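You operate a simulated robot arm through the tools that you are given. There is no shell and no other tool. Be economical: measure what you need, move in short steps, check, and stop when the job is done.

You are at the controls of a simulated two-armed robot. One attempt, no reset.

## Task
Take the rag from the gap between the rigs on the work table and lay it out flat on the clear stretch of the work table.

Only the result counts: the job must be done as asked and must still hold three seconds after the hand-in. Knocking over, shifting, dropping, spilling or breaking anything else fails it.

## Robot
Two 7-joint arms with two-finger grippers on one trunk, on a base that drives. Base frame: it is fixed to the floor where the robot stands at the start and does not move with it; the origin is under the middle of the robot, x ahead of it, y to its left, z up; the surface under the hand at the start is at about z = 0.8. Units: m, degrees, N and s.
The left shoulder is at the start at [0.036, 0.164, 1.155], the right one opposite. With the tool pointing down near the work surface each hand reaches from about 0.26 to 0.72 m from the robot's upright axis, wherever it stands, measured 20 degrees to its own side. Places, roughly: clear stretch of the work table [0.4, 0.9, 0.8]. Payload 2.45 kg a hand.
The tool frame of a hand sits at the grasp point between the pads (the TCP): z along the fingers, y along the line on which they close. The tips reach 0.026 m beyond it. The gripper opens to 0.096 m. The gripper's body begins 0.069 m behind the TCP.
Orientation is that of the tool frame in the base frame, as a unit quaternion [w, x, y, z]. With the fingers straight down and closing along the base's y, the tool's x points along the base's -x, its y along +y and its z along -z.

## Interface
- The arms move only by the tool apply_moves. It takes "left_steps", "right_steps" or both (then of equal length, played together; a hand with none holds still); each is a list of rows, each a list of 7 numbers: the turn, a rotation vector about the base's x, y, z in degrees, then the shift along the base's x, y, z in m, then the gripper command, from -1 (fully open) to 1 (shut), values between in proportion. In form: [[ax, ay, az, tx, ty, tz, grip], ...]. A call has 1 to 8 rows; each row is the pose to reach, as a shift and turn from the pose commanded when the call began. Rows are played at 5 a second. More than 0.05 m and 8.6 degrees between two rows, or a gripper value outside its range, and nothing of the call is played. A pose out of reach is approached as far as the arm can. The call stops where the force on the tool passes 40 N (or 10 N more than at its start, if that is more) or the arm is blocked; 0.2 s more then pass. The fingers move at their own pace and stop on an object; they squeeze with about 20 N. The grip force told is the motor's: it shows also when the fingers shut on nothing. Time passes only in rows, and 0.2 s behind the last, so rows that repeat a pose let the fingers close. It gives the time, the measured TCP pose, the force on the tool (base axes), the opening and the grip force at its end, in the units of the frame above (readings bear some noise), with the torque about the TCP (base axes, N m) and any sound that the robot's microphone picked up.
- Cameras (640 x 400 px; columns grow to the right, rows downward): "scene" is now at [0.074, 0.0447, 1.6174]; the picture's right is [0.62, -0.78, -0.00], its down [-0.69, -0.55, -0.48] and it looks along [0.37, 0.30, -0.88] (base axes); focal length 256 px, centre (320, 200). "left" rides on the left gripper at [0.082, -0.003, -0.098] in its tool frame; the picture's right is [0.04, 1.00, 0.00], its down [-0.73, 0.03, -0.68] and it looks along [-0.68, 0.03, 0.73] (tool axes); focal length 256 px, centre (320, 200). "right" rides on the right gripper at [0.082, 0.003, -0.098] in its tool frame; the picture's right is [-0.04, 1.00, 0.00], its down [-0.73, -0.03, -0.68] and it looks along [-0.68, -0.03, 0.73] (tool axes); focal length 256 px, centre (320, 200). There is no depth. A picture from a camera that has moved, and an enlarged one, comes with that camera's place and axes in the base frame and with its lens.
- grab_frame(camera): a new picture of that camera. It takes no simulated time.
- lift_body(by): slides the trunk up (or, below 0, down) by that many m; the arms and the scene camera ride with it, the base frame stays. It gives what a move gives, with no picture.
- drive_base(legs): drives the robot by 1 to 6 legs, each [ahead, left, turn to the left] in m, m and degrees, along the robot's own axes; the way and the turn of a leg run together, so that a leg with both is an arc; at most 1.5 m and 180 degrees a leg. The arms and the cameras ride along, it lands a little off, and it stops where it bumps. It gives what a move gives.
- pan_tilt(pan, tilt): turns the head with the scene camera to pan (to the left, within 120 degrees either way) and tilt (down, from -29 to 69), counted from straight ahead of the robot. It gives what a move gives.
- inspect(camera, box): a new picture of the part [left, top, right, bottom] of that camera's present view, enlarged. It takes no simulated time.
- close_job(): hands the job in; it is judged then, once.

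Go step by step. Nothing tells you exact positions but the pictures and the camera data: compare them with the known pose of the tool, close in by small moves and look again before you grip or let go. The budget is 120 turns and 92 pictures, counting those below and the enlarged ones. Unless the task says otherwise, let go and move clear before handing in, and close with one line.

The tools are called after "Request:" by a JSON object that holds its "name" and its "arguments". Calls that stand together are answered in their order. apply_moves: Moves the arms, as the interface text tells. Its arguments: {"type":"object","properties":{"left_steps":{"type":"array","items":{"type":"array","items":{"type":"number"}}},"right_steps":{"type":"array","items":{"type":"array","items":{"type":"number"}}}},"required":[]} The other tools are called the same way: lift_body (by) slides the trunk up or down; drive_base (legs) drives the base; pan_tilt (pan, tilt) turns the head that bears the scene camera; grab_frame (camera) takes a picture; inspect (camera, box) takes an enlarged picture of a part of a camera's view; close_job () hands the job in.

At the start:

```text
clock: 0.0
left_position: [0.3514, 0.3787, 1.0278]
left_tool_rot: [0.0, 0.0, 1.0, 0.0]
left_ft_force: [0.3, -0.2, 0.3]
left_moment: [0.03, 0.02, 0.01]
left_grip_width: 0.096
left_finger_force: 0.2
right_position: [0.3148, 0.0081, 1.0838]
right_tool_rot: [-0.001, 0.0, 1.0, -0.001]
right_ft_force: [-0.2, -0.4, 0.2]
right_moment: [-0.02, 0.02, 0.0]
right_grip_width: 0.096
right_finger_force: 0.0
trunk travel left (down, up): [-0.325, 0.242]
robot x, y, heading: [-0.0039, -0.0026, 0.0]
head pan, tilt: [38.5, 61.3]
```

scene: 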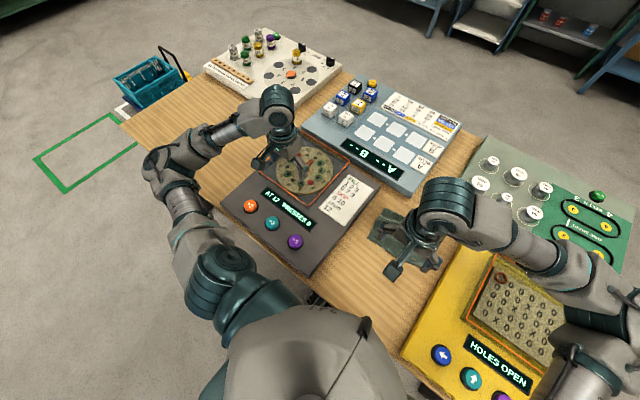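
right: 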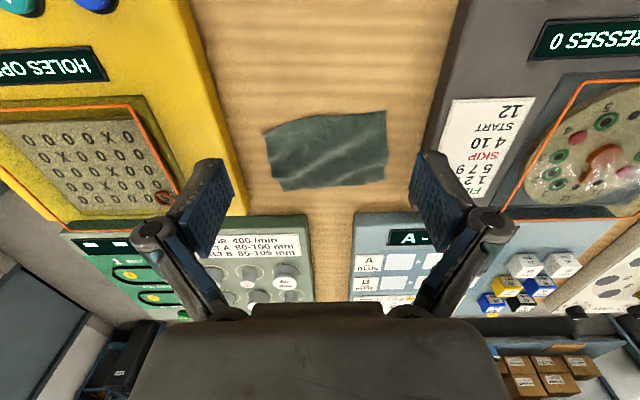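
left: 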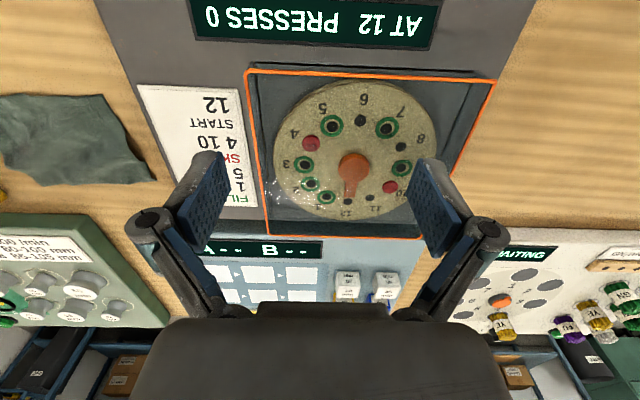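

The rag seems to lie at about [0.47, 0.01, 0.8] between the yellow and grey rigs, roughly 0.2 by 0.14 m. I'll enlarge it and then look at the clear stretch on the left.

Request:
{"name": "inspect", "arguments": {"camera": "right", "box": [200, 60, 460, 222]}}

Request:
{"name": "pan_tilt", "arguments": {"pan": 65, "tilt": 45}}

Request:
{"name": "grab_frame", "arguments": {"camera": "scene"}}

```text
2.46 times, centred on (330, 141) of right
camera zoom: at [0.2322, 0.0115, 1.182], right [0.04, 1.0, 0.0], down [0.73, -0.03, 0.68], along [0.68, -0.03, -0.73], focal length 630 px, centre (295, 345)
```

zoom: 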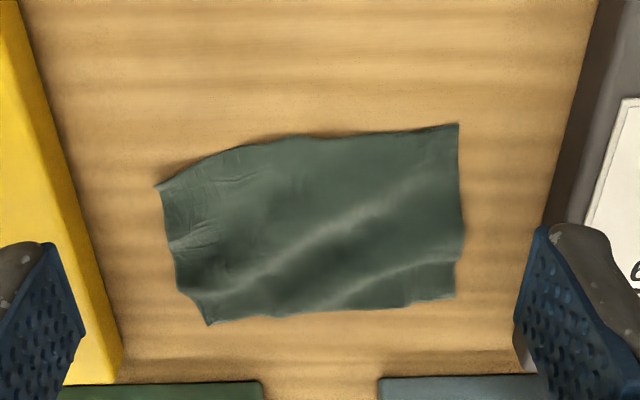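

```text
clock: 0.9
left_position: [0.3482, 0.3773, 1.0313]
left_tool_rot: [0.001, 0.001, 1.0, -0.001]
left_ft_force: [-0.6, -0.4, 0.6]
left_moment: [0.05, -0.02, -0.01]
left_grip_width: 0.096
left_finger_force: 0.0
right_position: [0.3114, 0.0072, 1.084]
right_tool_rot: [0.001, 0.0, 1.0, 0.0]
right_ft_force: [0.1, 0.2, -0.1]
right_moment: [0.01, -0.03, -0.02]
right_grip_width: 0.0962
right_finger_force: 0.0
trunk travel left (down, up): [-0.325, 0.242]
robot x, y, heading: [0.0003, 0.0014, -0.3]
head pan, tilt: [65.0, 45.0]
```

```text
87 pictures are left
camera scene: at [0.0575, 0.0778, 1.6383], right [0.91, -0.42, 0.0], down [-0.3, -0.64, -0.7], along [0.3, 0.64, -0.71], focal length 256 px, centre (320, 200)
```

scene: 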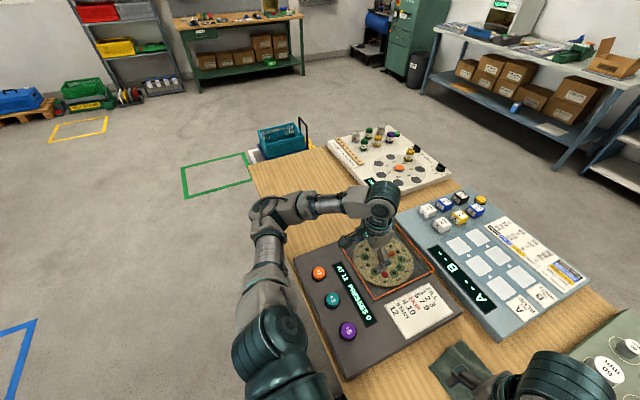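

The clear stretch is at about x 0.2–0.55, y 0.65–1.2. The rag is about 0.2 by 0.13 m and the gap about 0.33 m wide, so I plan to take its two near corners, one per hand. I'll bring both hands above those corners first.

Request:
{"name": "apply_moves", "arguments": {"right_steps": [[0, 0, 0, 0.03, -0.02, 0, 0], [0, 0, 0, 0.07, -0.04, 0, 0.1], [0, 0, 0, 0.11, -0.06, 0, 0.1], [0, 0, 0, 0.14, -0.075, -0.02, 0.1], [0, 0, 0, 0.14, -0.075, -0.06, 0.1], [0, 0, 0, 0.14, -0.075, -0.1, 0.1], [0, 0, 0, 0.14, -0.075, -0.13, 0.1]], "left_steps": [[0, 0, 0, 0.02, -0.04, 0, 0], [0, 0, 0, 0.03, -0.085, 0, 0.1], [0, 0, 0, 0.04, -0.13, 0, 0.1], [0, 0, 0, 0.05, -0.175, 0, 0.1], [0, 0, 0, 0.06, -0.22, 0, 0.1], [0, 0, 0, 0.07, -0.26, 0, 0.1], [0, 0, 0, 0.077, -0.292, -0.02, 0.1]]}}

Request:
{"name": "pan_tilt", "arguments": {"pan": 0, "tilt": 62}}

Request:
{"name": "grab_frame", "arguments": {"camera": "scene"}}

Request:
{"name": "grab_frame", "arguments": {"camera": "right"}}

Request:
{"name": "grab_frame", "arguments": {"camera": "left"}}

```text
clock: 2.5
left_position: [0.4264, 0.0804, 1.0092]
left_tool_rot: [0.001, -0.002, 1.0, 0.001]
left_ft_force: [0.3, 0.3, -0.4]
left_moment: [0.05, 0.01, -0.03]
left_grip_width: 0.043
left_finger_force: 0.0
right_position: [0.4517, -0.0719, 0.9524]
right_tool_rot: [0.0, 0.0, 1.0, 0.003]
right_ft_force: [-0.5, -0.6, 0.9]
right_moment: [0.05, -0.02, 0.01]
right_grip_width: 0.0431
right_finger_force: 0.1
trunk travel left (down, up): [-0.325, 0.242]
robot x, y, heading: [-0.0023, 0.0032, -0.1]
head pan, tilt: [65.0, 45.0]
```

```text
clock: 3.9
left_position: [0.4253, 0.0823, 1.0101]
left_tool_rot: [0.001, 0.0, 1.0, 0.001]
left_ft_force: [0.8, 0.0, -0.2]
left_moment: [-0.03, 0.02, 0.01]
left_grip_width: 0.0432
left_finger_force: 0.1
right_position: [0.4512, -0.0697, 0.9538]
right_tool_rot: [0.001, 0.0, 1.0, 0.001]
right_ft_force: [-0.1, 0.0, 0.1]
right_moment: [-0.01, 0.03, 0.03]
right_grip_width: 0.0433
right_finger_force: 0.1
trunk travel left (down, up): [-0.325, 0.242]
robot x, y, heading: [0.0007, 0.0019, 0.1]
head pan, tilt: [0.0, 62.0]
```

```text
86 pictures are left
camera scene: at [0.0891, -0.0001, 1.6166], right [0.0, -1.0, 0.0], down [-0.88, 0.0, -0.47], along [0.47, 0.0, -0.88], focal length 256 px, centre (320, 200)
```

scene: 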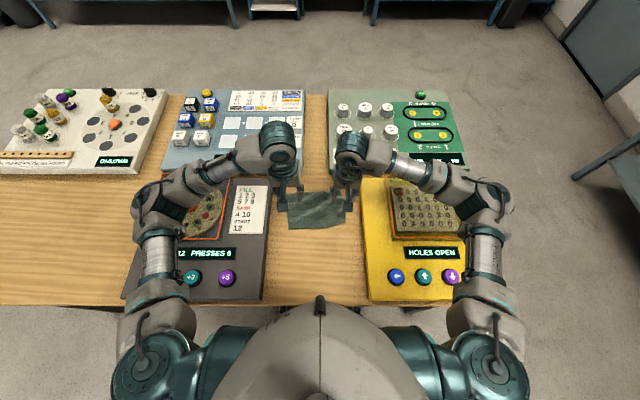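

```text
85 pictures are left
camera right: at [0.3699, -0.0674, 1.0525], right [0.04, 1.0, 0.0], down [0.73, -0.03, 0.68], along [0.68, -0.03, -0.73], focal length 256 px, centre (320, 200)
```

right: 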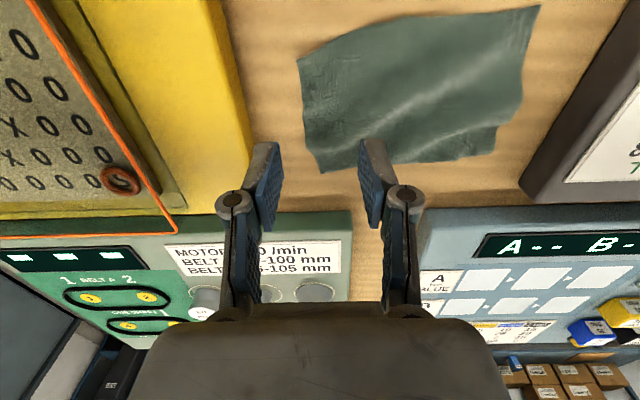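

```text
84 pictures are left
camera left: at [0.3425, 0.0801, 1.1079], right [-0.04, 1.0, 0.0], down [0.73, 0.03, 0.68], along [0.68, 0.03, -0.73], focal length 256 px, centre (320, 200)
```

left: 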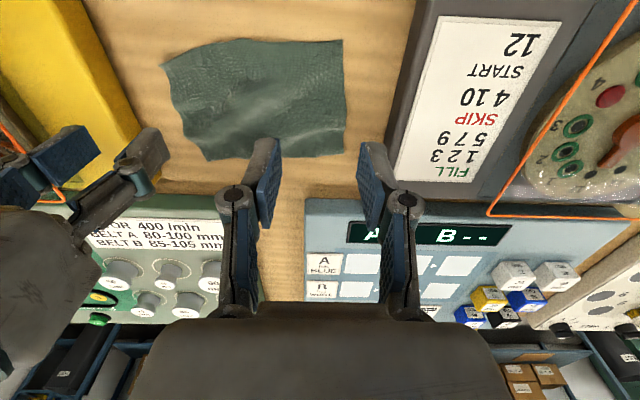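

Both hands are above the near corners and the rag position agrees across the cameras. Now I lower both to just above the cloth and look.

Request:
{"name": "apply_moves", "arguments": {"right_steps": [[0, 0, 0, 0, 0.003, -0.03, 0.25], [0, 0, 0, 0, 0.006, -0.06, 0.25], [0, 0, 0, 0, 0.006, -0.09, 0.25], [0, 0, 0, 0, 0.006, -0.105, 0.25], [0, 0, 0, 0, 0.006, -0.115, 0.25]], "left_steps": [[0, 0, 0, 0, -0.002, -0.045, 0.25], [0, 0, 0, 0, -0.003, -0.09, 0.25], [0, 0, 0, 0, -0.003, -0.13, 0.25], [0, 0, 0, 0, -0.003, -0.155, 0.25], [0, 0, 0, 0, -0.003, -0.171, 0.25]]}}

Request:
{"name": "grab_frame", "arguments": {"camera": "right"}}

Request:
{"name": "grab_frame", "arguments": {"camera": "left"}}

```text
clock: 5.1
left_position: [0.4235, 0.0826, 0.8388]
left_tool_rot: [0.001, -0.001, 1.0, 0.002]
left_ft_force: [0.6, -0.6, 0.1]
left_moment: [0.03, -0.01, 0.0]
left_grip_width: 0.0359
left_finger_force: 0.1
right_position: [0.451, -0.0638, 0.8396]
right_tool_rot: [0.001, 0.001, 1.0, 0.001]
right_ft_force: [0.3, -0.1, 0.1]
right_moment: [0.0, 0.01, -0.01]
right_grip_width: 0.0358
right_finger_force: 0.0
trunk travel left (down, up): [-0.325, 0.242]
robot x, y, heading: [0.0014, -0.0023, 0.0]
head pan, tilt: [0.0, 62.0]
```

```text
83 pictures are left
camera right: at [0.3703, -0.0607, 0.9375], right [0.04, 1.0, 0.0], down [0.73, -0.03, 0.68], along [0.68, -0.03, -0.73], focal length 256 px, centre (320, 200)
```

right: 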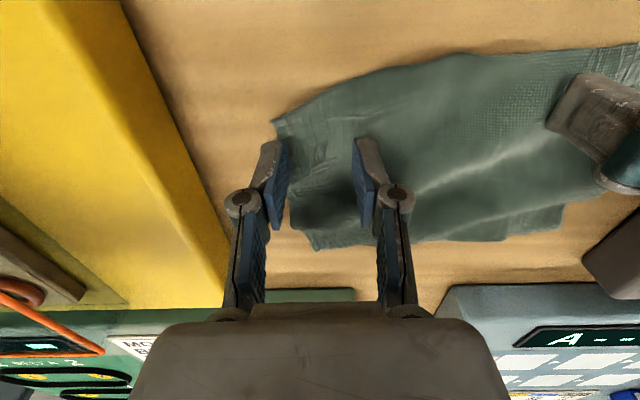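

```text
82 pictures are left
camera left: at [0.3414, 0.0788, 0.9372], right [-0.04, 1.0, 0.0], down [0.73, 0.03, 0.68], along [0.68, 0.03, -0.73], focal length 256 px, centre (320, 200)
```

left: 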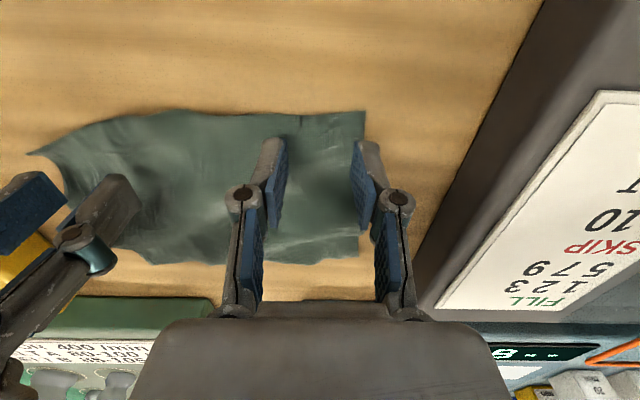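

The outer fingers sit right over the rag's outer edges, so I shift each hand 8 mm inward and lower gently until it touches.

Request:
{"name": "apply_moves", "arguments": {"right_steps": [[0, 0, 0, 0, 0.008, 0, 0.25], [0, 0, 0, 0, 0.008, -0.006, 0.25], [0, 0, 0, 0, 0.008, -0.01, 0.25], [0, 0, 0, 0, 0.008, -0.013, 0.25]], "left_steps": [[0, 0, 0, 0, -0.008, 0, 0.25], [0, 0, 0, 0, -0.008, -0.006, 0.25], [0, 0, 0, 0, -0.008, -0.01, 0.25], [0, 0, 0, 0, -0.008, -0.013, 0.25]]}}

```text
clock: 6.1
left_position: [0.4255, 0.0731, 0.8266]
left_tool_rot: [0.002, 0.0, 1.0, 0.0]
left_ft_force: [-0.9, 0.3, 4.8]
left_moment: [0.02, 0.0, -0.01]
left_grip_width: 0.0363
left_finger_force: 0.3
right_position: [0.4505, -0.0553, 0.8285]
right_tool_rot: [0.002, -0.001, 1.0, 0.001]
right_ft_force: [0.1, 0.3, 1.4]
right_moment: [-0.06, 0.0, 0.03]
right_grip_width: 0.0362
right_finger_force: 0.6
trunk travel left (down, up): [-0.325, 0.242]
robot x, y, heading: [0.0011, -0.0006, -0.2]
head pan, tilt: [0.0, 62.0]
```

Both hands touch with a light force. Now I close the fingers while holding position.

Request:
{"name": "apply_moves", "arguments": {"right_steps": [[0, 0, 0, 0, 0, -0.001, 0.6], [0, 0, 0, 0, 0, -0.001, 1], [0, 0, 0, 0, 0, -0.001, 1], [0, 0, 0, 0, 0, 0, 1]], "left_steps": [[0, 0, 0, 0, 0, 0, 0.6], [0, 0, 0, 0, 0, 0, 1], [0, 0, 0, 0, 0, 0, 1], [0, 0, 0, 0, 0, 0, 1]]}}

Request:
{"name": "grab_frame", "arguments": {"camera": "right"}}

Request:
{"name": "grab_frame", "arguments": {"camera": "left"}}

```text
clock: 7.1
left_position: [0.4252, 0.0708, 0.8271]
left_tool_rot: [0.001, 0.0, 1.0, -0.001]
left_ft_force: [1.4, -7.8, 8.7]
left_moment: [-0.2, 0.01, 0.0]
left_grip_width: 0.008
left_finger_force: 20.0
right_position: [0.4501, -0.0549, 0.8272]
right_tool_rot: [0.001, 0.0, 1.0, 0.001]
right_ft_force: [-1.4, 6.7, 9.6]
right_moment: [-0.12, 0.06, -0.06]
right_grip_width: 0.0031
right_finger_force: 23.1
trunk travel left (down, up): [-0.325, 0.242]
robot x, y, heading: [-0.0, 0.0038, 0.0]
head pan, tilt: [0.0, 62.0]
```

```text
81 pictures are left
camera right: at [0.3684, -0.0522, 0.9249], right [0.04, 1.0, 0.0], down [0.73, -0.03, 0.68], along [0.68, -0.03, -0.73], focal length 256 px, centre (320, 200)
```

right: 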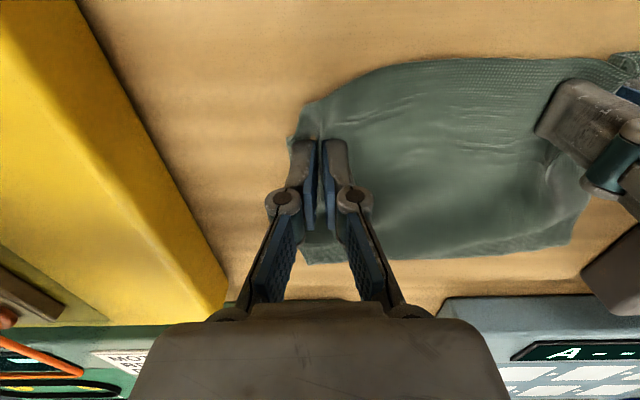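

```text
80 pictures are left
camera left: at [0.3419, 0.0693, 0.9249], right [-0.04, 1.0, 0.0], down [0.73, 0.03, 0.68], along [0.68, 0.03, -0.73], focal length 256 px, centre (320, 200)
```

left: 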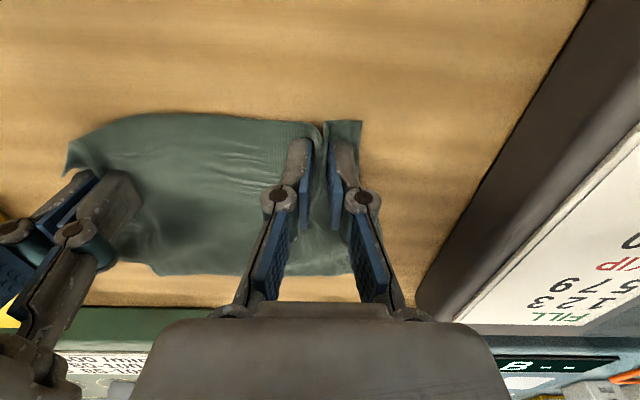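

Both hands have a ridge of cloth pinched. I lift together and check.

Request:
{"name": "apply_moves", "arguments": {"right_steps": [[0, 0, 0, 0, 0, 0.02, 1], [0, 0, 0, 0, 0, 0.05, 1], [0, 0, 0, 0, 0, 0.09, 1], [0, 0, 0, 0, 0, 0.13, 1], [0, 0, 0, 0, 0, 0.17, 1], [0, 0, 0, 0, 0, 0.21, 1]], "left_steps": [[0, 0, 0, 0, 0, 0.02, 1], [0, 0, 0, 0, 0, 0.05, 1], [0, 0, 0, 0, 0, 0.09, 1], [0, 0, 0, 0, 0, 0.13, 1], [0, 0, 0, 0, 0, 0.17, 1], [0, 0, 0, 0, 0, 0.21, 1]]}}

Request:
{"name": "grab_frame", "arguments": {"camera": "right"}}

Request:
{"name": "grab_frame", "arguments": {"camera": "scene"}}

```text
clock: 8.5
left_position: [0.4238, 0.0731, 1.0391]
left_tool_rot: [0.001, 0.0, 1.0, 0.001]
left_ft_force: [1.6, -11.9, -0.1]
left_moment: [-0.3, -0.04, -0.01]
left_grip_width: 0.0027
left_finger_force: 19.9
right_position: [0.4511, -0.0556, 1.0368]
right_tool_rot: [0.001, 0.0, 1.0, 0.0]
right_ft_force: [-1.4, 11.9, -1.3]
right_moment: [0.24, 0.06, -0.1]
right_grip_width: 0.0028
right_finger_force: 20.5
trunk travel left (down, up): [-0.325, 0.242]
robot x, y, heading: [-0.0017, 0.0013, 0.3]
head pan, tilt: [0.0, 62.0]
```

```text
79 pictures are left
camera right: at [0.3689, -0.0525, 1.1351], right [0.04, 1.0, 0.0], down [0.73, -0.03, 0.68], along [0.68, -0.03, -0.73], focal length 256 px, centre (320, 200)
```

right: 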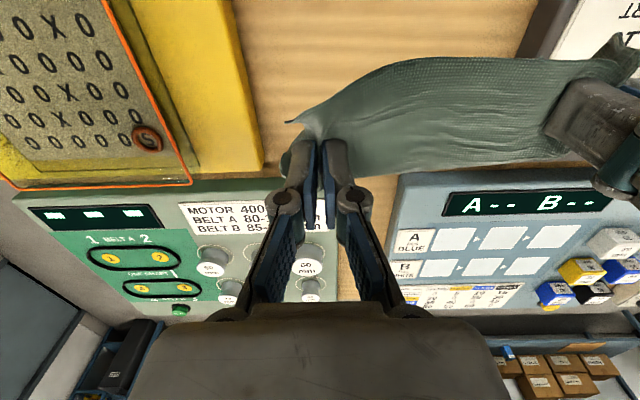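

```text
78 pictures are left
camera scene: at [0.0877, 0.0003, 1.6167], right [0.0, -1.0, 0.0], down [-0.88, 0.0, -0.47], along [0.47, 0.0, -0.88], focal length 256 px, centre (320, 200)
```

scene: 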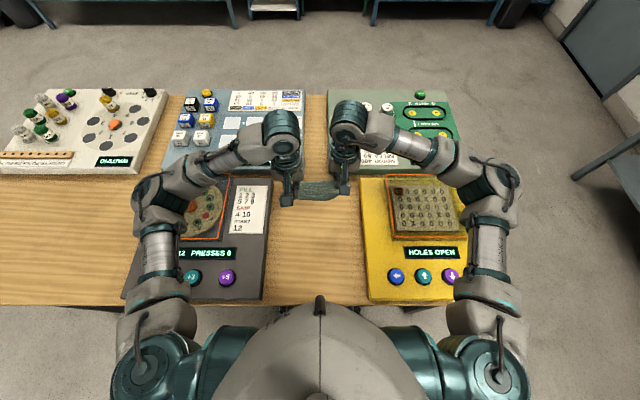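

The rag hangs taut between the hands. I ease the tension slightly, raise the trunk for clearance, then drive left.

Request:
{"name": "apply_moves", "arguments": {"right_steps": [[0, 0, 0, 0, 0.002, 0, 1], [0, 0, 0, 0, 0.002, 0, 1]], "left_steps": [[0, 0, 0, 0, -0.002, 0, 1], [0, 0, 0, 0, -0.002, 0, 1]]}}

Request:
{"name": "lift_body", "arguments": {"by": 0.08}}

Request:
{"name": "drive_base", "arguments": {"legs": [[0, 0.45, 0]]}}

Request:
{"name": "grab_frame", "arguments": {"camera": "scene"}}

```text
clock: 9.1
left_position: [0.4248, 0.0723, 1.0382]
left_tool_rot: [0.001, 0.0, 1.0, 0.001]
left_ft_force: [0.3, -7.9, -0.4]
left_moment: [-0.24, -0.03, -0.02]
left_grip_width: 0.0023
left_finger_force: 18.8
right_position: [0.4521, -0.0548, 1.0361]
right_tool_rot: [0.001, 0.001, 1.0, 0.001]
right_ft_force: [-0.9, 6.9, 0.1]
right_moment: [0.23, -0.01, -0.07]
right_grip_width: 0.002
right_finger_force: 21.3
trunk travel left (down, up): [-0.325, 0.242]
robot x, y, heading: [-0.0048, -0.0029, 0.1]
head pan, tilt: [0.0, 62.0]
```

```text
clock: 10.2
left_position: [0.4264, 0.0716, 1.1155]
left_tool_rot: [0.0, 0.0, 1.0, 0.001]
left_ft_force: [0.9, -5.7, -0.4]
left_moment: [-0.13, -0.04, -0.02]
left_grip_width: 0.0034
left_finger_force: 21.6
right_position: [0.4523, -0.0532, 1.1155]
right_tool_rot: [0.0, 0.0, 1.0, 0.001]
right_ft_force: [-0.8, 5.9, 0.0]
right_moment: [0.05, 0.06, -0.07]
right_grip_width: 0.0026
right_finger_force: 22.2
trunk travel left (down, up): [-0.405, 0.162]
robot x, y, heading: [0.0007, 0.0002, -0.1]
head pan, tilt: [0.0, 62.0]
```

```text
clock: 12.9
left_position: [0.4245, 0.5238, 1.1176]
left_tool_rot: [0.001, -0.001, 1.0, 0.0]
left_ft_force: [1.1, -3.6, -0.6]
left_moment: [-0.03, 0.03, 0.0]
left_grip_width: 0.0034
left_finger_force: 21.0
right_position: [0.4503, 0.399, 1.1155]
right_tool_rot: [0.001, -0.001, 1.0, 0.0]
right_ft_force: [0.1, 4.1, -0.7]
right_moment: [-0.02, -0.03, -0.08]
right_grip_width: 0.0029
right_finger_force: 20.5
trunk travel left (down, up): [-0.405, 0.162]
robot x, y, heading: [-0.0025, 0.4466, -0.2]
head pan, tilt: [0.0, 62.0]
```

```text
77 pictures are left
camera scene: at [0.0638, 0.4542, 1.6966], right [0.0, -1.0, 0.0], down [-0.89, 0.0, -0.47], along [0.47, 0.0, -0.89], focal length 256 px, centre (320, 200)
```

scene: 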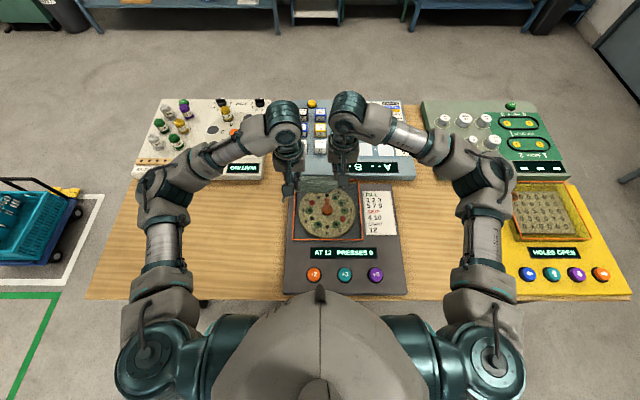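

Carry works and the path is clear. I continue to the clear stretch.

Request:
{"name": "drive_base", "arguments": {"legs": [[0, 0.44, 0]]}}

Request:
{"name": "grab_frame", "arguments": {"camera": "scene"}}

Request:
{"name": "grab_frame", "arguments": {"camera": "right"}}

Request:
{"name": "grab_frame", "arguments": {"camera": "left"}}

```text
clock: 15.6
left_position: [0.4207, 0.963, 1.1172]
left_tool_rot: [0.003, -0.001, 1.0, -0.001]
left_ft_force: [-0.7, 0.0, -0.2]
left_moment: [-0.04, 0.04, -0.02]
left_grip_width: 0.0028
left_finger_force: 19.1
right_position: [0.4464, 0.8399, 1.119]
right_tool_rot: [0.002, -0.001, 1.0, 0.0]
right_ft_force: [0.3, 1.1, 1.0]
right_moment: [-0.14, -0.01, 0.02]
right_grip_width: 0.0021
right_finger_force: 23.9
trunk travel left (down, up): [-0.405, 0.162]
robot x, y, heading: [-0.0013, 0.8877, 0.5]
head pan, tilt: [0.0, 62.0]
```

```text
76 pictures are left
camera scene: at [0.0631, 0.8948, 1.6966], right [0.0, -1.0, 0.0], down [-0.88, 0.0, -0.47], along [0.47, 0.0, -0.88], focal length 256 px, centre (320, 200)
```

scene: 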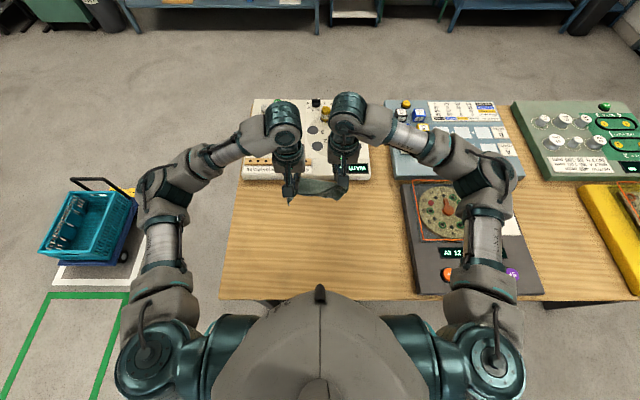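

```text
75 pictures are left
camera right: at [0.3647, 0.8421, 1.2164], right [0.04, 1.0, 0.0], down [0.73, -0.03, 0.68], along [0.68, -0.03, -0.73], focal length 256 px, centre (320, 200)
```

right: 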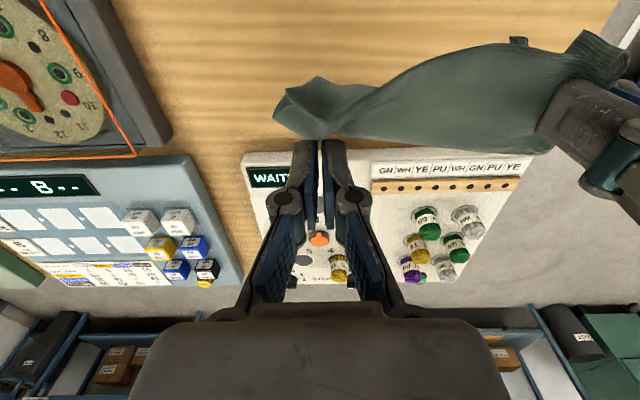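

```text
74 pictures are left
camera left: at [0.338, 0.9606, 1.2155], right [-0.04, 1.0, 0.0], down [0.73, 0.03, 0.68], along [0.68, 0.03, -0.73], focal length 256 px, centre (320, 200)
```

left: 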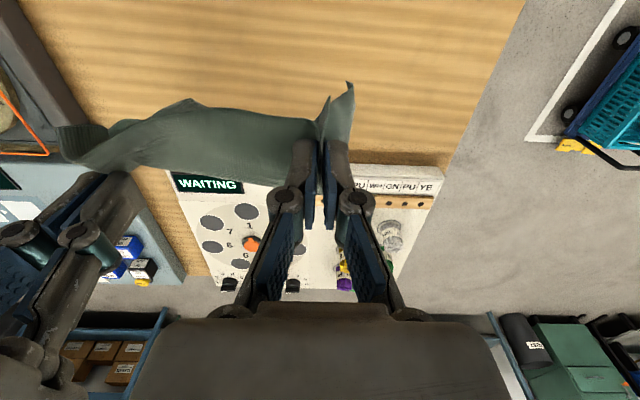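

The clear stretch is below (x about 0.17–0.63, y about 0.62–1.22). The rag is slipping slightly but still held; I lower the hands so that its lower edge comes near the table.

Request:
{"name": "apply_moves", "arguments": {"right_steps": [[0, 0, 0, 0, 0, -0.03, 1], [0, 0, 0, 0, 0, -0.06, 1], [0, 0, 0, 0, 0, -0.09, 1], [0, 0, 0, 0, 0, -0.12, 1], [0, 0, 0, 0, 0, -0.15, 1], [0, 0, 0, 0, 0, -0.15, 1], [0, 0, 0, 0, 0, -0.15, 1]], "left_steps": [[0, 0, 0, 0, 0, -0.03, 1], [0, 0, 0, 0, 0, -0.06, 1], [0, 0, 0, 0, 0, -0.09, 1], [0, 0, 0, 0, 0, -0.12, 1], [0, 0, 0, 0, 0, -0.15, 1], [0, 0, 0, 0, 0, -0.15, 1], [0, 0, 0, 0, 0, -0.15, 1]]}}

Request:
{"name": "inspect", "arguments": {"camera": "scene", "box": [230, 140, 410, 252]}}

Request:
{"name": "grab_frame", "arguments": {"camera": "right"}}

```text
clock: 17.2
left_position: [0.4159, 0.9584, 0.9694]
left_tool_rot: [0.004, 0.0, 1.0, 0.001]
left_ft_force: [0.4, -0.4, -0.5]
left_moment: [0.01, -0.01, -0.01]
left_grip_width: 0.0042
left_finger_force: 20.1
right_position: [0.4426, 0.8336, 0.97]
right_tool_rot: [0.005, -0.001, 1.0, 0.001]
right_ft_force: [0.2, 0.6, 1.2]
right_moment: [-0.02, -0.03, 0.01]
right_grip_width: 0.0023
right_finger_force: 23.5
trunk travel left (down, up): [-0.405, 0.162]
robot x, y, heading: [-0.0009, 0.8855, 0.3]
head pan, tilt: [0.0, 62.0]
```

```text
3.56 times, centred on (320, 196) of scene
camera zoom: at [0.0627, 0.8862, 1.6966], right [0.0, -1.0, 0.0], down [-0.88, 0.0, -0.47], along [0.47, 0.0, -0.88], focal length 912 px, centre (320, 214)
```

zoom: 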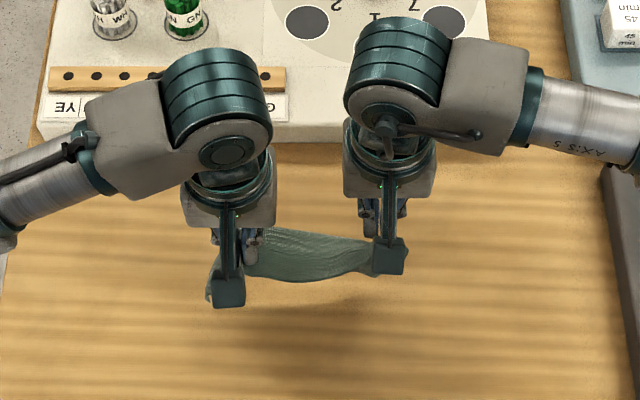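

```text
72 pictures are left
camera right: at [0.3605, 0.8352, 1.0673], right [0.04, 1.0, 0.0], down [0.73, -0.03, 0.69], along [0.68, -0.02, -0.73], focal length 256 px, centre (320, 200)
```

right: 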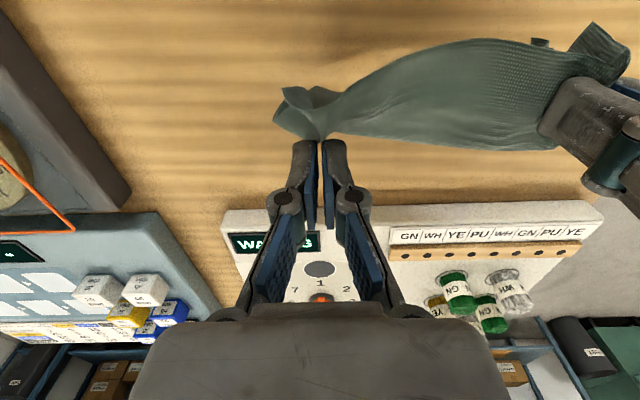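

The far part of the rag hangs forward-down from the line between the hands, a good attitude for laying. I lower further while drawing the hands back a little so it lays out ahead of them, and look again.

Request:
{"name": "apply_moves", "arguments": {"right_steps": [[0, 0, 0, 0, 0, -0.02, 1], [0, 0, 0, 0, 0, -0.04, 1], [0, 0, 0, -0.01, 0, -0.06, 1], [0, 0, 0, -0.02, 0, -0.075, 1], [0, 0, 0, -0.03, 0, -0.085, 1], [0, 0, 0, -0.03, 0, -0.085, 1]], "left_steps": [[0, 0, 0, 0, 0, -0.02, 1], [0, 0, 0, 0, 0, -0.04, 1], [0, 0, 0, -0.01, 0, -0.06, 1], [0, 0, 0, -0.02, 0, -0.075, 1], [0, 0, 0, -0.03, 0, -0.085, 1], [0, 0, 0, -0.03, 0, -0.085, 1]]}}

Request:
{"name": "grab_frame", "arguments": {"camera": "right"}}

Request:
{"name": "grab_frame", "arguments": {"camera": "left"}}

Request:
{"name": "inspect", "arguments": {"camera": "scene", "box": [230, 140, 410, 252]}}

```text
clock: 18.6
left_position: [0.3865, 0.9583, 0.8843]
left_tool_rot: [0.004, -0.001, 1.0, 0.003]
left_ft_force: [0.2, 0.9, 0.0]
left_moment: [-0.18, -0.01, 0.01]
left_grip_width: 0.0019
left_finger_force: 17.1
right_position: [0.4128, 0.8327, 0.8842]
right_tool_rot: [0.005, -0.001, 1.0, 0.001]
right_ft_force: [1.0, 0.0, 0.3]
right_moment: [0.01, -0.03, 0.0]
right_grip_width: 0.001
right_finger_force: 19.9
trunk travel left (down, up): [-0.405, 0.162]
robot x, y, heading: [-0.0052, 0.8897, 0.1]
head pan, tilt: [0.0, 62.0]
```

```text
71 pictures are left
camera right: at [0.3303, 0.8359, 0.9823], right [0.04, 1.0, 0.0], down [0.73, -0.03, 0.68], along [0.68, -0.02, -0.73], focal length 256 px, centre (320, 200)
```

right: 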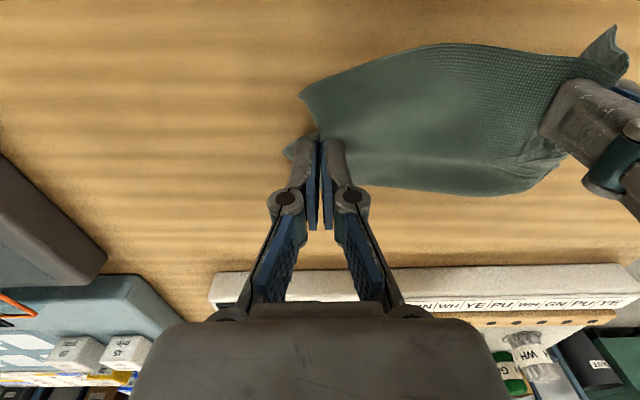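

```text
70 pictures are left
camera left: at [0.3034, 0.955, 0.9817], right [-0.04, 1.0, 0.0], down [0.73, 0.03, 0.68], along [0.68, 0.03, -0.73], focal length 256 px, centre (320, 200)
```

left: 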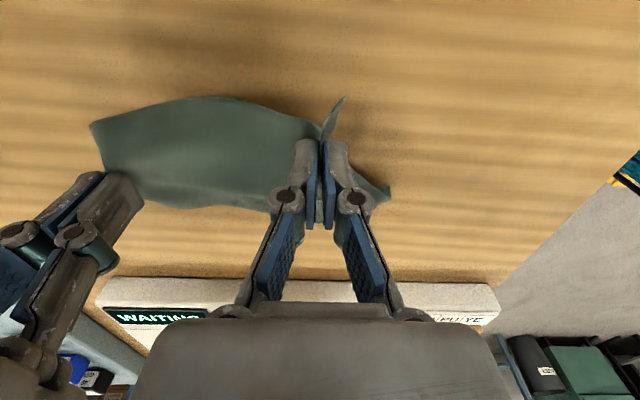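

```text
3.56 times, centred on (320, 196) of scene
camera zoom: at [0.0625, 0.887, 1.6966], right [0.0, -1.0, 0.0], down [-0.88, 0.0, -0.47], along [0.47, 0.0, -0.88], focal length 912 px, centre (320, 214)
```

zoom: 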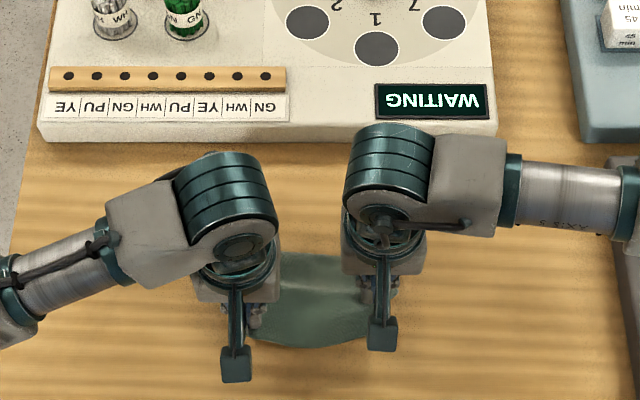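

The far edge is spreading out forward on the table. I lower the rest while drawing back.

Request:
{"name": "apply_moves", "arguments": {"right_steps": [[0, 0, 0, -0.008, 0, -0.015, 1], [0, 0, 0, -0.016, 0, -0.03, 1], [0, 0, 0, -0.024, 0, -0.042, 1], [0, 0, 0, -0.032, 0, -0.051, 1], [0, 0, 0, -0.05, 0, -0.053, 1], [0, 0, 0, -0.05, 0, -0.053, 1]], "left_steps": [[0, 0, 0, -0.008, 0, -0.015, 1], [0, 0, 0, -0.016, 0, -0.03, 1], [0, 0, 0, -0.024, 0, -0.042, 1], [0, 0, 0, -0.032, 0, -0.051, 1], [0, 0, 0, -0.05, 0, -0.053, 1], [0, 0, 0, -0.05, 0, -0.053, 1]]}}

Request:
{"name": "grab_frame", "arguments": {"camera": "right"}}

Request:
{"name": "grab_frame", "arguments": {"camera": "left"}}

```text
clock: 20.0
left_position: [0.3378, 0.9588, 0.8313]
left_tool_rot: [0.003, -0.001, 1.0, 0.002]
left_ft_force: [-0.1, -0.3, 1.0]
left_moment: [0.01, 0.01, 0.0]
left_grip_width: 0.0035
left_finger_force: 17.6
right_position: [0.3618, 0.834, 0.8314]
right_tool_rot: [0.003, -0.001, 1.0, 0.001]
right_ft_force: [-0.3, 0.7, 0.0]
right_moment: [0.0, 0.03, 0.02]
right_grip_width: 0.0008
right_finger_force: 20.3
trunk travel left (down, up): [-0.405, 0.162]
robot x, y, heading: [-0.0018, 0.8881, 0.1]
head pan, tilt: [0.0, 62.0]
```

```text
68 pictures are left
camera right: at [0.2807, 0.8367, 0.9298], right [0.04, 1.0, 0.0], down [0.73, -0.03, 0.68], along [0.68, -0.03, -0.73], focal length 256 px, centre (320, 200)
```

right: 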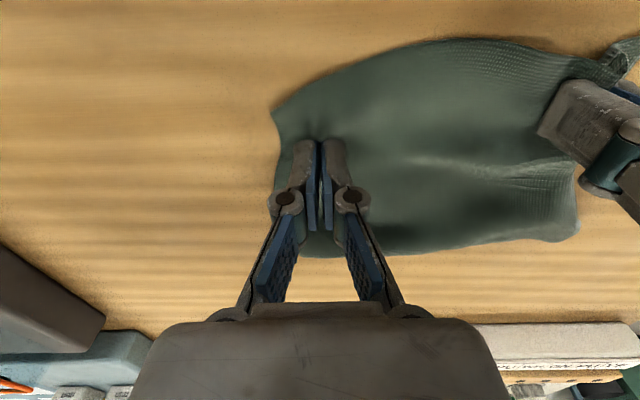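

```text
67 pictures are left
camera left: at [0.2543, 0.956, 0.9286], right [-0.04, 1.0, 0.0], down [0.73, 0.03, 0.68], along [0.68, 0.03, -0.73], focal length 256 px, centre (320, 200)
```

left: 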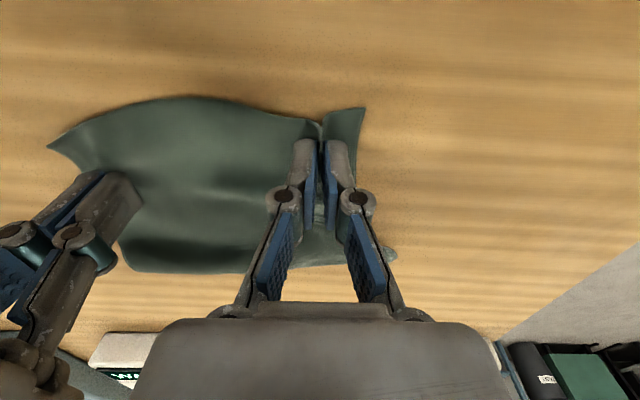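

The rag is laid out. I spread the hands slightly apart, press down lightly, then open the fingers to spread the pinches.

Request:
{"name": "apply_moves", "arguments": {"right_steps": [[0, 0, 0, 0, -0.006, -0.002, 1], [0, 0, 0, 0, -0.009, -0.004, 1], [0, 0, 0, 0, -0.009, -0.004, 0.8], [0, 0, 0, 0, -0.009, -0.004, 0.5], [0, 0, 0, 0, -0.009, -0.004, 0.25], [0, 0, 0, 0, -0.009, -0.004, 0.25]], "left_steps": [[0, 0, 0, 0, 0.006, -0.002, 1], [0, 0, 0, 0, 0.009, -0.004, 1], [0, 0, 0, 0, 0.009, -0.004, 0.8], [0, 0, 0, 0, 0.009, -0.004, 0.5], [0, 0, 0, 0, 0.009, -0.004, 0.25], [0, 0, 0, 0, 0.009, -0.004, 0.25]]}}

Request:
{"name": "grab_frame", "arguments": {"camera": "right"}}

Request:
{"name": "grab_frame", "arguments": {"camera": "left"}}

```text
clock: 21.4
left_position: [0.3368, 0.9669, 0.827]
left_tool_rot: [0.005, -0.001, 1.0, 0.001]
left_ft_force: [0.9, 0.2, 4.2]
left_moment: [0.01, 0.03, -0.03]
left_grip_width: 0.036
left_finger_force: 0.0
right_position: [0.362, 0.8245, 0.8285]
right_tool_rot: [0.004, -0.001, 1.0, 0.001]
right_ft_force: [-0.5, -1.1, -0.7]
right_moment: [0.02, -0.03, 0.0]
right_grip_width: 0.0359
right_finger_force: 0.1
trunk travel left (down, up): [-0.405, 0.162]
robot x, y, heading: [-0.0039, 0.8898, 0.2]
head pan, tilt: [0.0, 62.0]
```

```text
66 pictures are left
camera right: at [0.2797, 0.8272, 0.926], right [0.04, 1.0, 0.0], down [0.73, -0.03, 0.68], along [0.68, -0.02, -0.73], focal length 256 px, centre (320, 200)
```

right: 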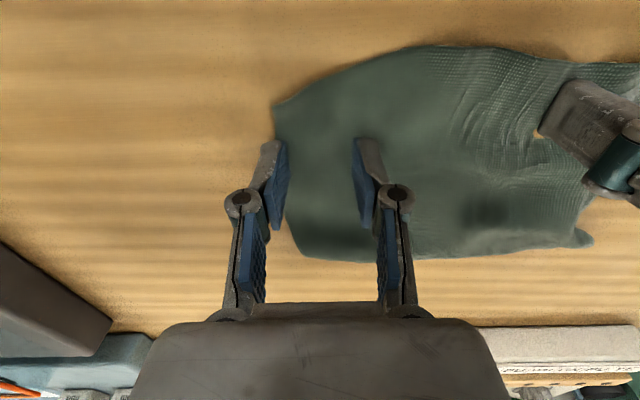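

```text
65 pictures are left
camera left: at [0.2538, 0.9647, 0.9246], right [-0.04, 1.0, 0.0], down [0.73, 0.03, 0.68], along [0.68, 0.03, -0.73], focal length 256 px, centre (320, 200)
```

left: 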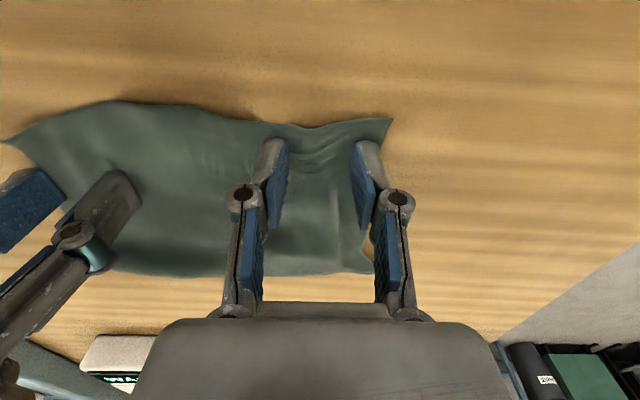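

Released nicely. I raise both hands and look at the result.

Request:
{"name": "apply_moves", "arguments": {"right_steps": [[0, 0, 0, 0, 0, 0.02, 0.25], [0, 0, 0, 0, 0, 0.06, 0.25], [0, 0, 0, 0, 0, 0.1, 0.25], [0, 0, 0, 0, -0.03, 0.14, 0.25], [0, 0, 0, 0, -0.06, 0.18, 0.25]], "left_steps": [[0, 0, 0, 0, 0, 0.02, 0.25], [0, 0, 0, 0, 0, 0.06, 0.25], [0, 0, 0, 0, 0, 0.1, 0.25], [0, 0, 0, 0, 0.03, 0.14, 0.25], [0, 0, 0, 0, 0.06, 0.18, 0.25]]}}

Request:
{"name": "inspect", "arguments": {"camera": "scene", "box": [230, 160, 410, 272]}}

Request:
{"name": "inspect", "arguments": {"camera": "right", "box": [240, 0, 640, 250]}}

Request:
{"name": "inspect", "arguments": {"camera": "left", "box": [0, 0, 400, 250]}}

```text
clock: 22.6
left_position: [0.3346, 1.0295, 1.0078]
left_tool_rot: [0.004, 0.0, 1.0, 0.001]
left_ft_force: [0.0, 0.5, 0.0]
left_moment: [-0.03, -0.02, -0.01]
left_grip_width: 0.0359
left_finger_force: 0.0
right_position: [0.364, 0.764, 1.0074]
right_tool_rot: [0.004, -0.002, 1.0, 0.001]
right_ft_force: [0.2, -1.0, 0.8]
right_moment: [-0.04, 0.02, 0.01]
right_grip_width: 0.0359
right_finger_force: 0.1
trunk travel left (down, up): [-0.405, 0.162]
robot x, y, heading: [0.0014, 0.8893, 0.2]
head pan, tilt: [0.0, 62.0]
```

```text
3.56 times, centred on (320, 216) of scene
camera zoom: at [0.0595, 0.887, 1.6968], right [0.0, -1.0, 0.0], down [-0.88, 0.0, -0.47], along [0.47, 0.0, -0.88], focal length 912 px, centre (320, 143)
```

zoom: 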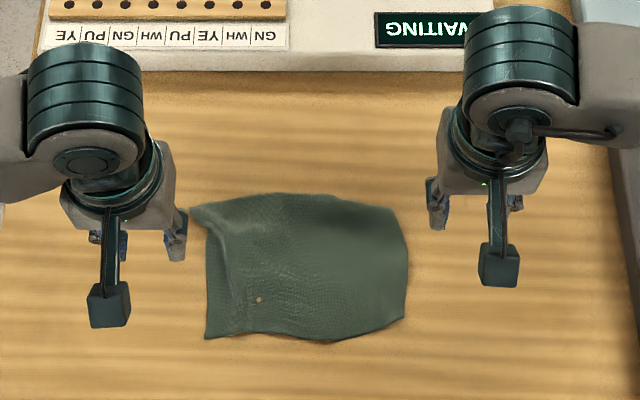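

```text
1.60 times, centred on (440, 125) of right
camera zoom: at [0.281, 0.7666, 1.1058], right [0.04, 1.0, 0.0], down [0.73, -0.03, 0.69], along [0.69, -0.02, -0.73], focal length 410 px, centre (128, 320)
```

zoom: 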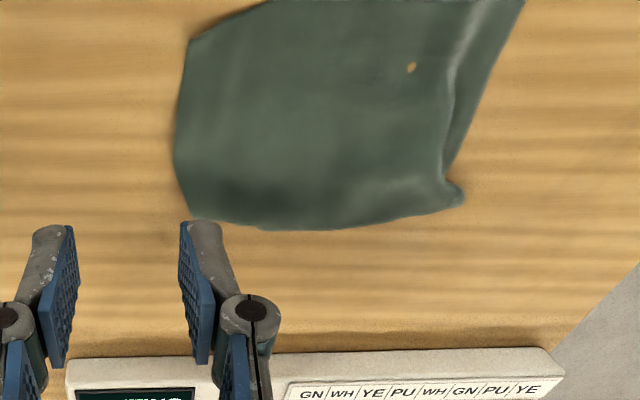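

```text
1.60 times, centred on (200, 125) of left
camera zoom: at [0.2525, 1.0266, 1.1045], right [-0.04, 1.0, 0.0], down [0.73, 0.03, 0.68], along [0.68, 0.03, -0.73], focal length 410 px, centre (512, 320)
```

zoom: 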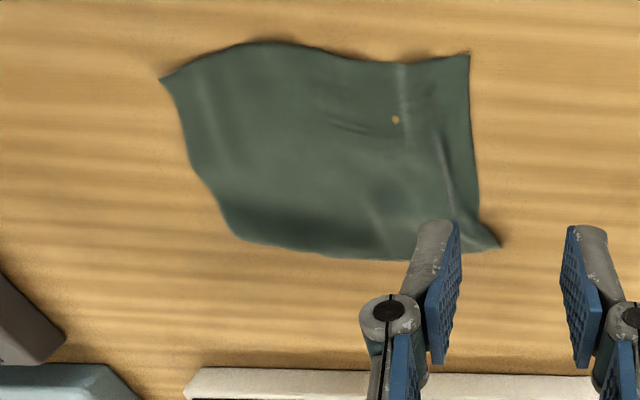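

The rag looks mostly flat, but the far right corner looks rounded, as if raised or tucked, and there is a soft ridge near the left end. I'll look closer.

Request:
{"name": "inspect", "arguments": {"camera": "right", "box": [320, 60, 480, 160]}}

Request:
{"name": "inspect", "arguments": {"camera": "left", "box": [80, 10, 320, 180]}}

Request:
{"name": "inspect", "arguments": {"camera": "scene", "box": [275, 205, 355, 260]}}

```text
4.00 times, centred on (400, 110) of right
camera zoom: at [0.281, 0.7666, 1.1058], right [0.04, 1.0, 0.0], down [0.73, -0.03, 0.69], along [0.69, -0.02, -0.73], focal length 1024 px, centre (0, 560)
```

zoom: 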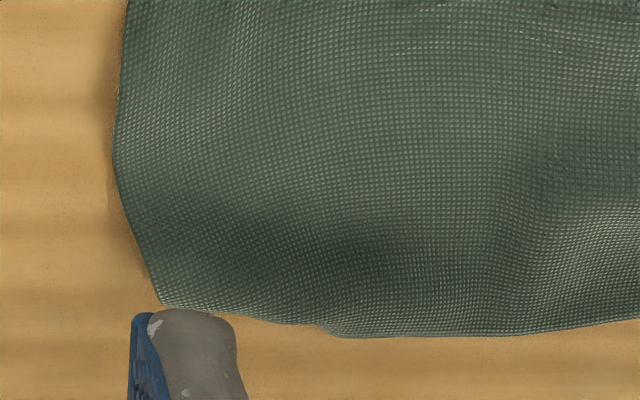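

```text
2.35 times, centred on (200, 95) of left
camera zoom: at [0.2525, 1.0266, 1.1045], right [-0.04, 1.0, 0.0], down [0.73, 0.03, 0.68], along [0.68, 0.03, -0.73], focal length 602 px, centre (602, 447)
```

zoom: 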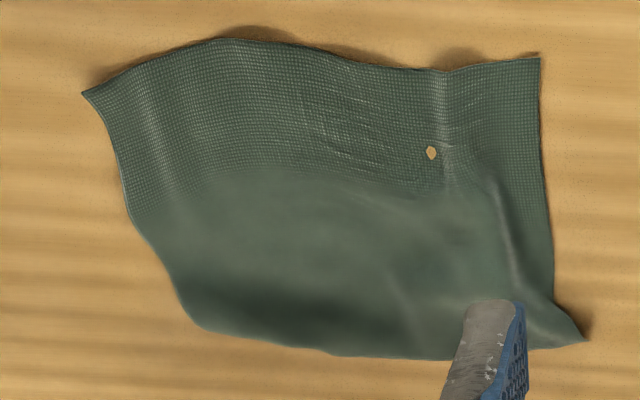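

```text
7.27 times, centred on (315, 232) of scene
camera zoom: at [0.0595, 0.887, 1.6968], right [0.0, -1.0, 0.0], down [-0.88, 0.0, -0.47], along [0.47, 0.0, -0.88], focal length 1864 px, centre (356, -36)
```

zoom: 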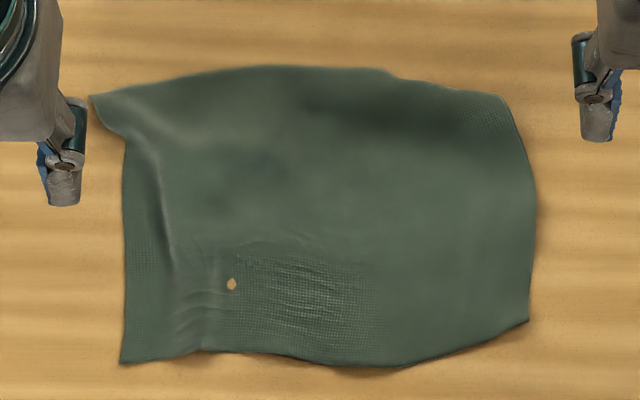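

I take a closer oblique view of the far right edge with the right hand's camera.

Request:
{"name": "apply_moves", "arguments": {"right_steps": [[0, 0, 0, 0, 0.03, -0.03, 0.25], [0, 0, 0, 0, 0.045, -0.05, 0.25], [0, 0, 0, 0.02, 0.045, -0.05, 0.25]], "left_steps": [[0, 0, 0, -0.02, 0.03, 0, 0.25], [0, 0, 0, -0.03, 0.06, 0, 0.25], [0, 0, 0, -0.03, 0.08, 0, 0.25]]}}

Request:
{"name": "grab_frame", "arguments": {"camera": "right"}}

Request:
{"name": "grab_frame", "arguments": {"camera": "left"}}

```text
clock: 23.4
left_position: [0.306, 1.1113, 1.0079]
left_tool_rot: [0.004, -0.001, 1.0, 0.0]
left_ft_force: [1.1, -0.2, 0.2]
left_moment: [-0.02, -0.02, 0.0]
left_grip_width: 0.0362
left_finger_force: 0.0
right_position: [0.3843, 0.8121, 0.9551]
right_tool_rot: [0.004, 0.0, 1.0, 0.001]
right_ft_force: [0.5, 0.0, 0.1]
right_moment: [0.02, -0.01, -0.02]
right_grip_width: 0.0361
right_finger_force: 0.1
trunk travel left (down, up): [-0.405, 0.162]
robot x, y, heading: [0.0013, 0.8905, 0.0]
head pan, tilt: [0.0, 62.0]
```

```text
58 pictures are left
camera right: at [0.3029, 0.8146, 1.0533], right [0.04, 1.0, 0.0], down [0.73, -0.03, 0.68], along [0.68, -0.03, -0.73], focal length 256 px, centre (320, 200)
```

right: 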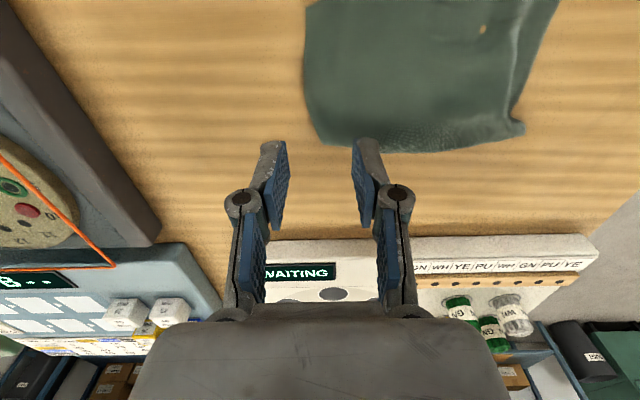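

```text
57 pictures are left
camera left: at [0.2237, 1.1085, 1.105], right [-0.04, 1.0, 0.0], down [0.73, 0.03, 0.68], along [0.68, 0.03, -0.73], focal length 256 px, centre (320, 200)
```

left: 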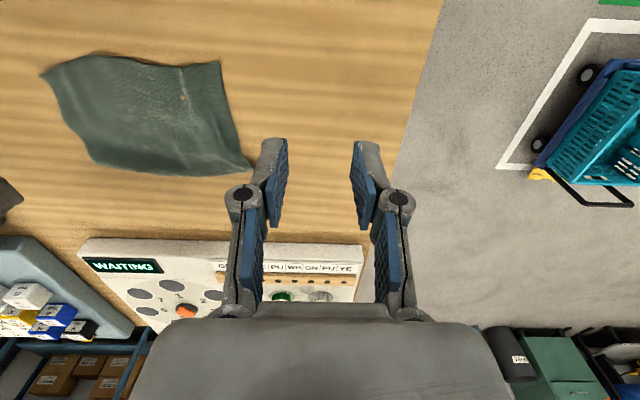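

I'll turn the right hand so its camera views the rag from the right side, low across the surface.

Request:
{"name": "apply_moves", "arguments": {"right_steps": [[0, 0, 8.5, 0, -0.02, 0, 0.25], [0, 0, 17, 0, -0.04, 0, 0.25], [0, 0, 25.5, 0, -0.06, 0, 0.25], [0, 0, 34, 0, -0.08, 0, 0.25], [0, 0, 42.5, 0, -0.1, 0, 0.25], [0, 0, 51, 0, -0.1, 0, 0.25], [0, 0, 59.5, 0.01, -0.1, 0, 0.25], [0, 0, 68, 0.02, -0.1, 0, 0.25]]}}

Request:
{"name": "grab_frame", "arguments": {"camera": "right"}}

```text
clock: 25.2
left_position: [0.3056, 1.1101, 1.0084]
left_tool_rot: [0.003, -0.001, 1.0, 0.0]
left_ft_force: [-0.5, 0.0, -0.4]
left_moment: [-0.01, 0.0, -0.02]
left_grip_width: 0.0361
left_finger_force: 0.0
right_position: [0.3888, 0.7307, 0.9561]
right_tool_rot: [0.005, -0.565, 0.825, 0.01]
right_ft_force: [0.6, -0.5, -1.0]
right_moment: [0.0, -0.04, -0.01]
right_grip_width: 0.0361
right_finger_force: 0.1
right hand out of reach, approached as far as the arm can: row 8
trunk travel left (down, up): [-0.405, 0.162]
robot x, y, heading: [-0.0017, 0.8889, -0.1]
head pan, tilt: [0.0, 62.0]
```

```text
56 pictures are left
camera right: at [0.3574, 0.6534, 1.0521], right [-0.92, 0.4, 0.01], down [0.29, 0.66, 0.69], along [0.27, 0.64, -0.72], focal length 256 px, centre (320, 200)
```

right: 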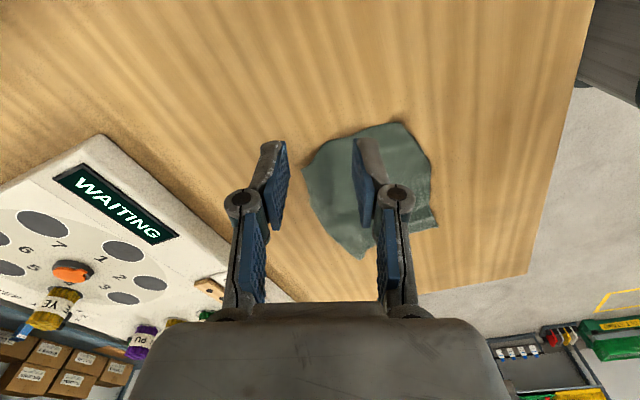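

Request:
{"name": "inspect", "arguments": {"camera": "right", "box": [280, 105, 460, 275]}}

```text
2.35 times, centred on (370, 190) of right
camera zoom: at [0.3574, 0.6534, 1.0521], right [-0.92, 0.4, 0.01], down [0.29, 0.66, 0.69], along [0.27, 0.64, -0.72], focal length 602 px, centre (202, 224)
```

zoom: 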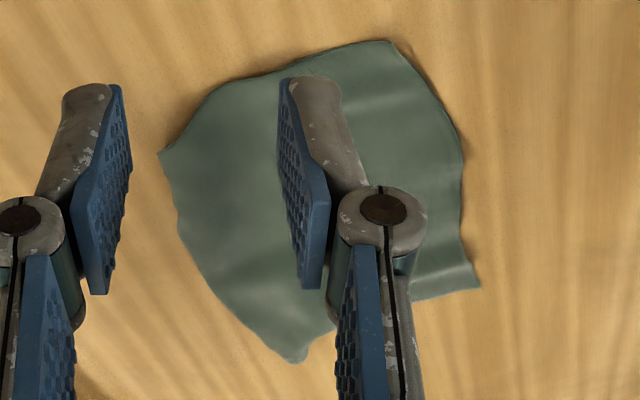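

All four corners are visible, nothing is tucked under; only a crease remains near the left end at about y 0.985. I'll bring the left fingers, nearly shut, astride that crease to spread it.

Request:
{"name": "apply_moves", "arguments": {"left_steps": [[0, 0, 0, 0.03, -0.035, -0.03, 0.69], [0, 0, 0, 0.06, -0.07, -0.07, 0.69], [0, 0, 0, 0.08, -0.1, -0.11, 0.69], [0, 0, 0, 0.094, -0.124, -0.14, 0.69], [0, 0, 0, 0.094, -0.124, -0.163, 0.69]]}}

Request:
{"name": "grab_frame", "arguments": {"camera": "left"}}

```text
refused: row 1 steps farther than a row can; nothing moved
```

```text
54 pictures are left
camera left: at [0.2237, 1.1073, 1.1055], right [-0.04, 1.0, 0.0], down [0.73, 0.03, 0.68], along [0.68, 0.03, -0.73], focal length 256 px, centre (320, 200)
```

left: 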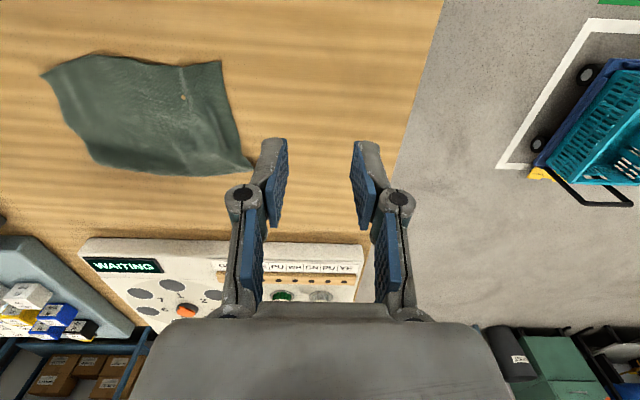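

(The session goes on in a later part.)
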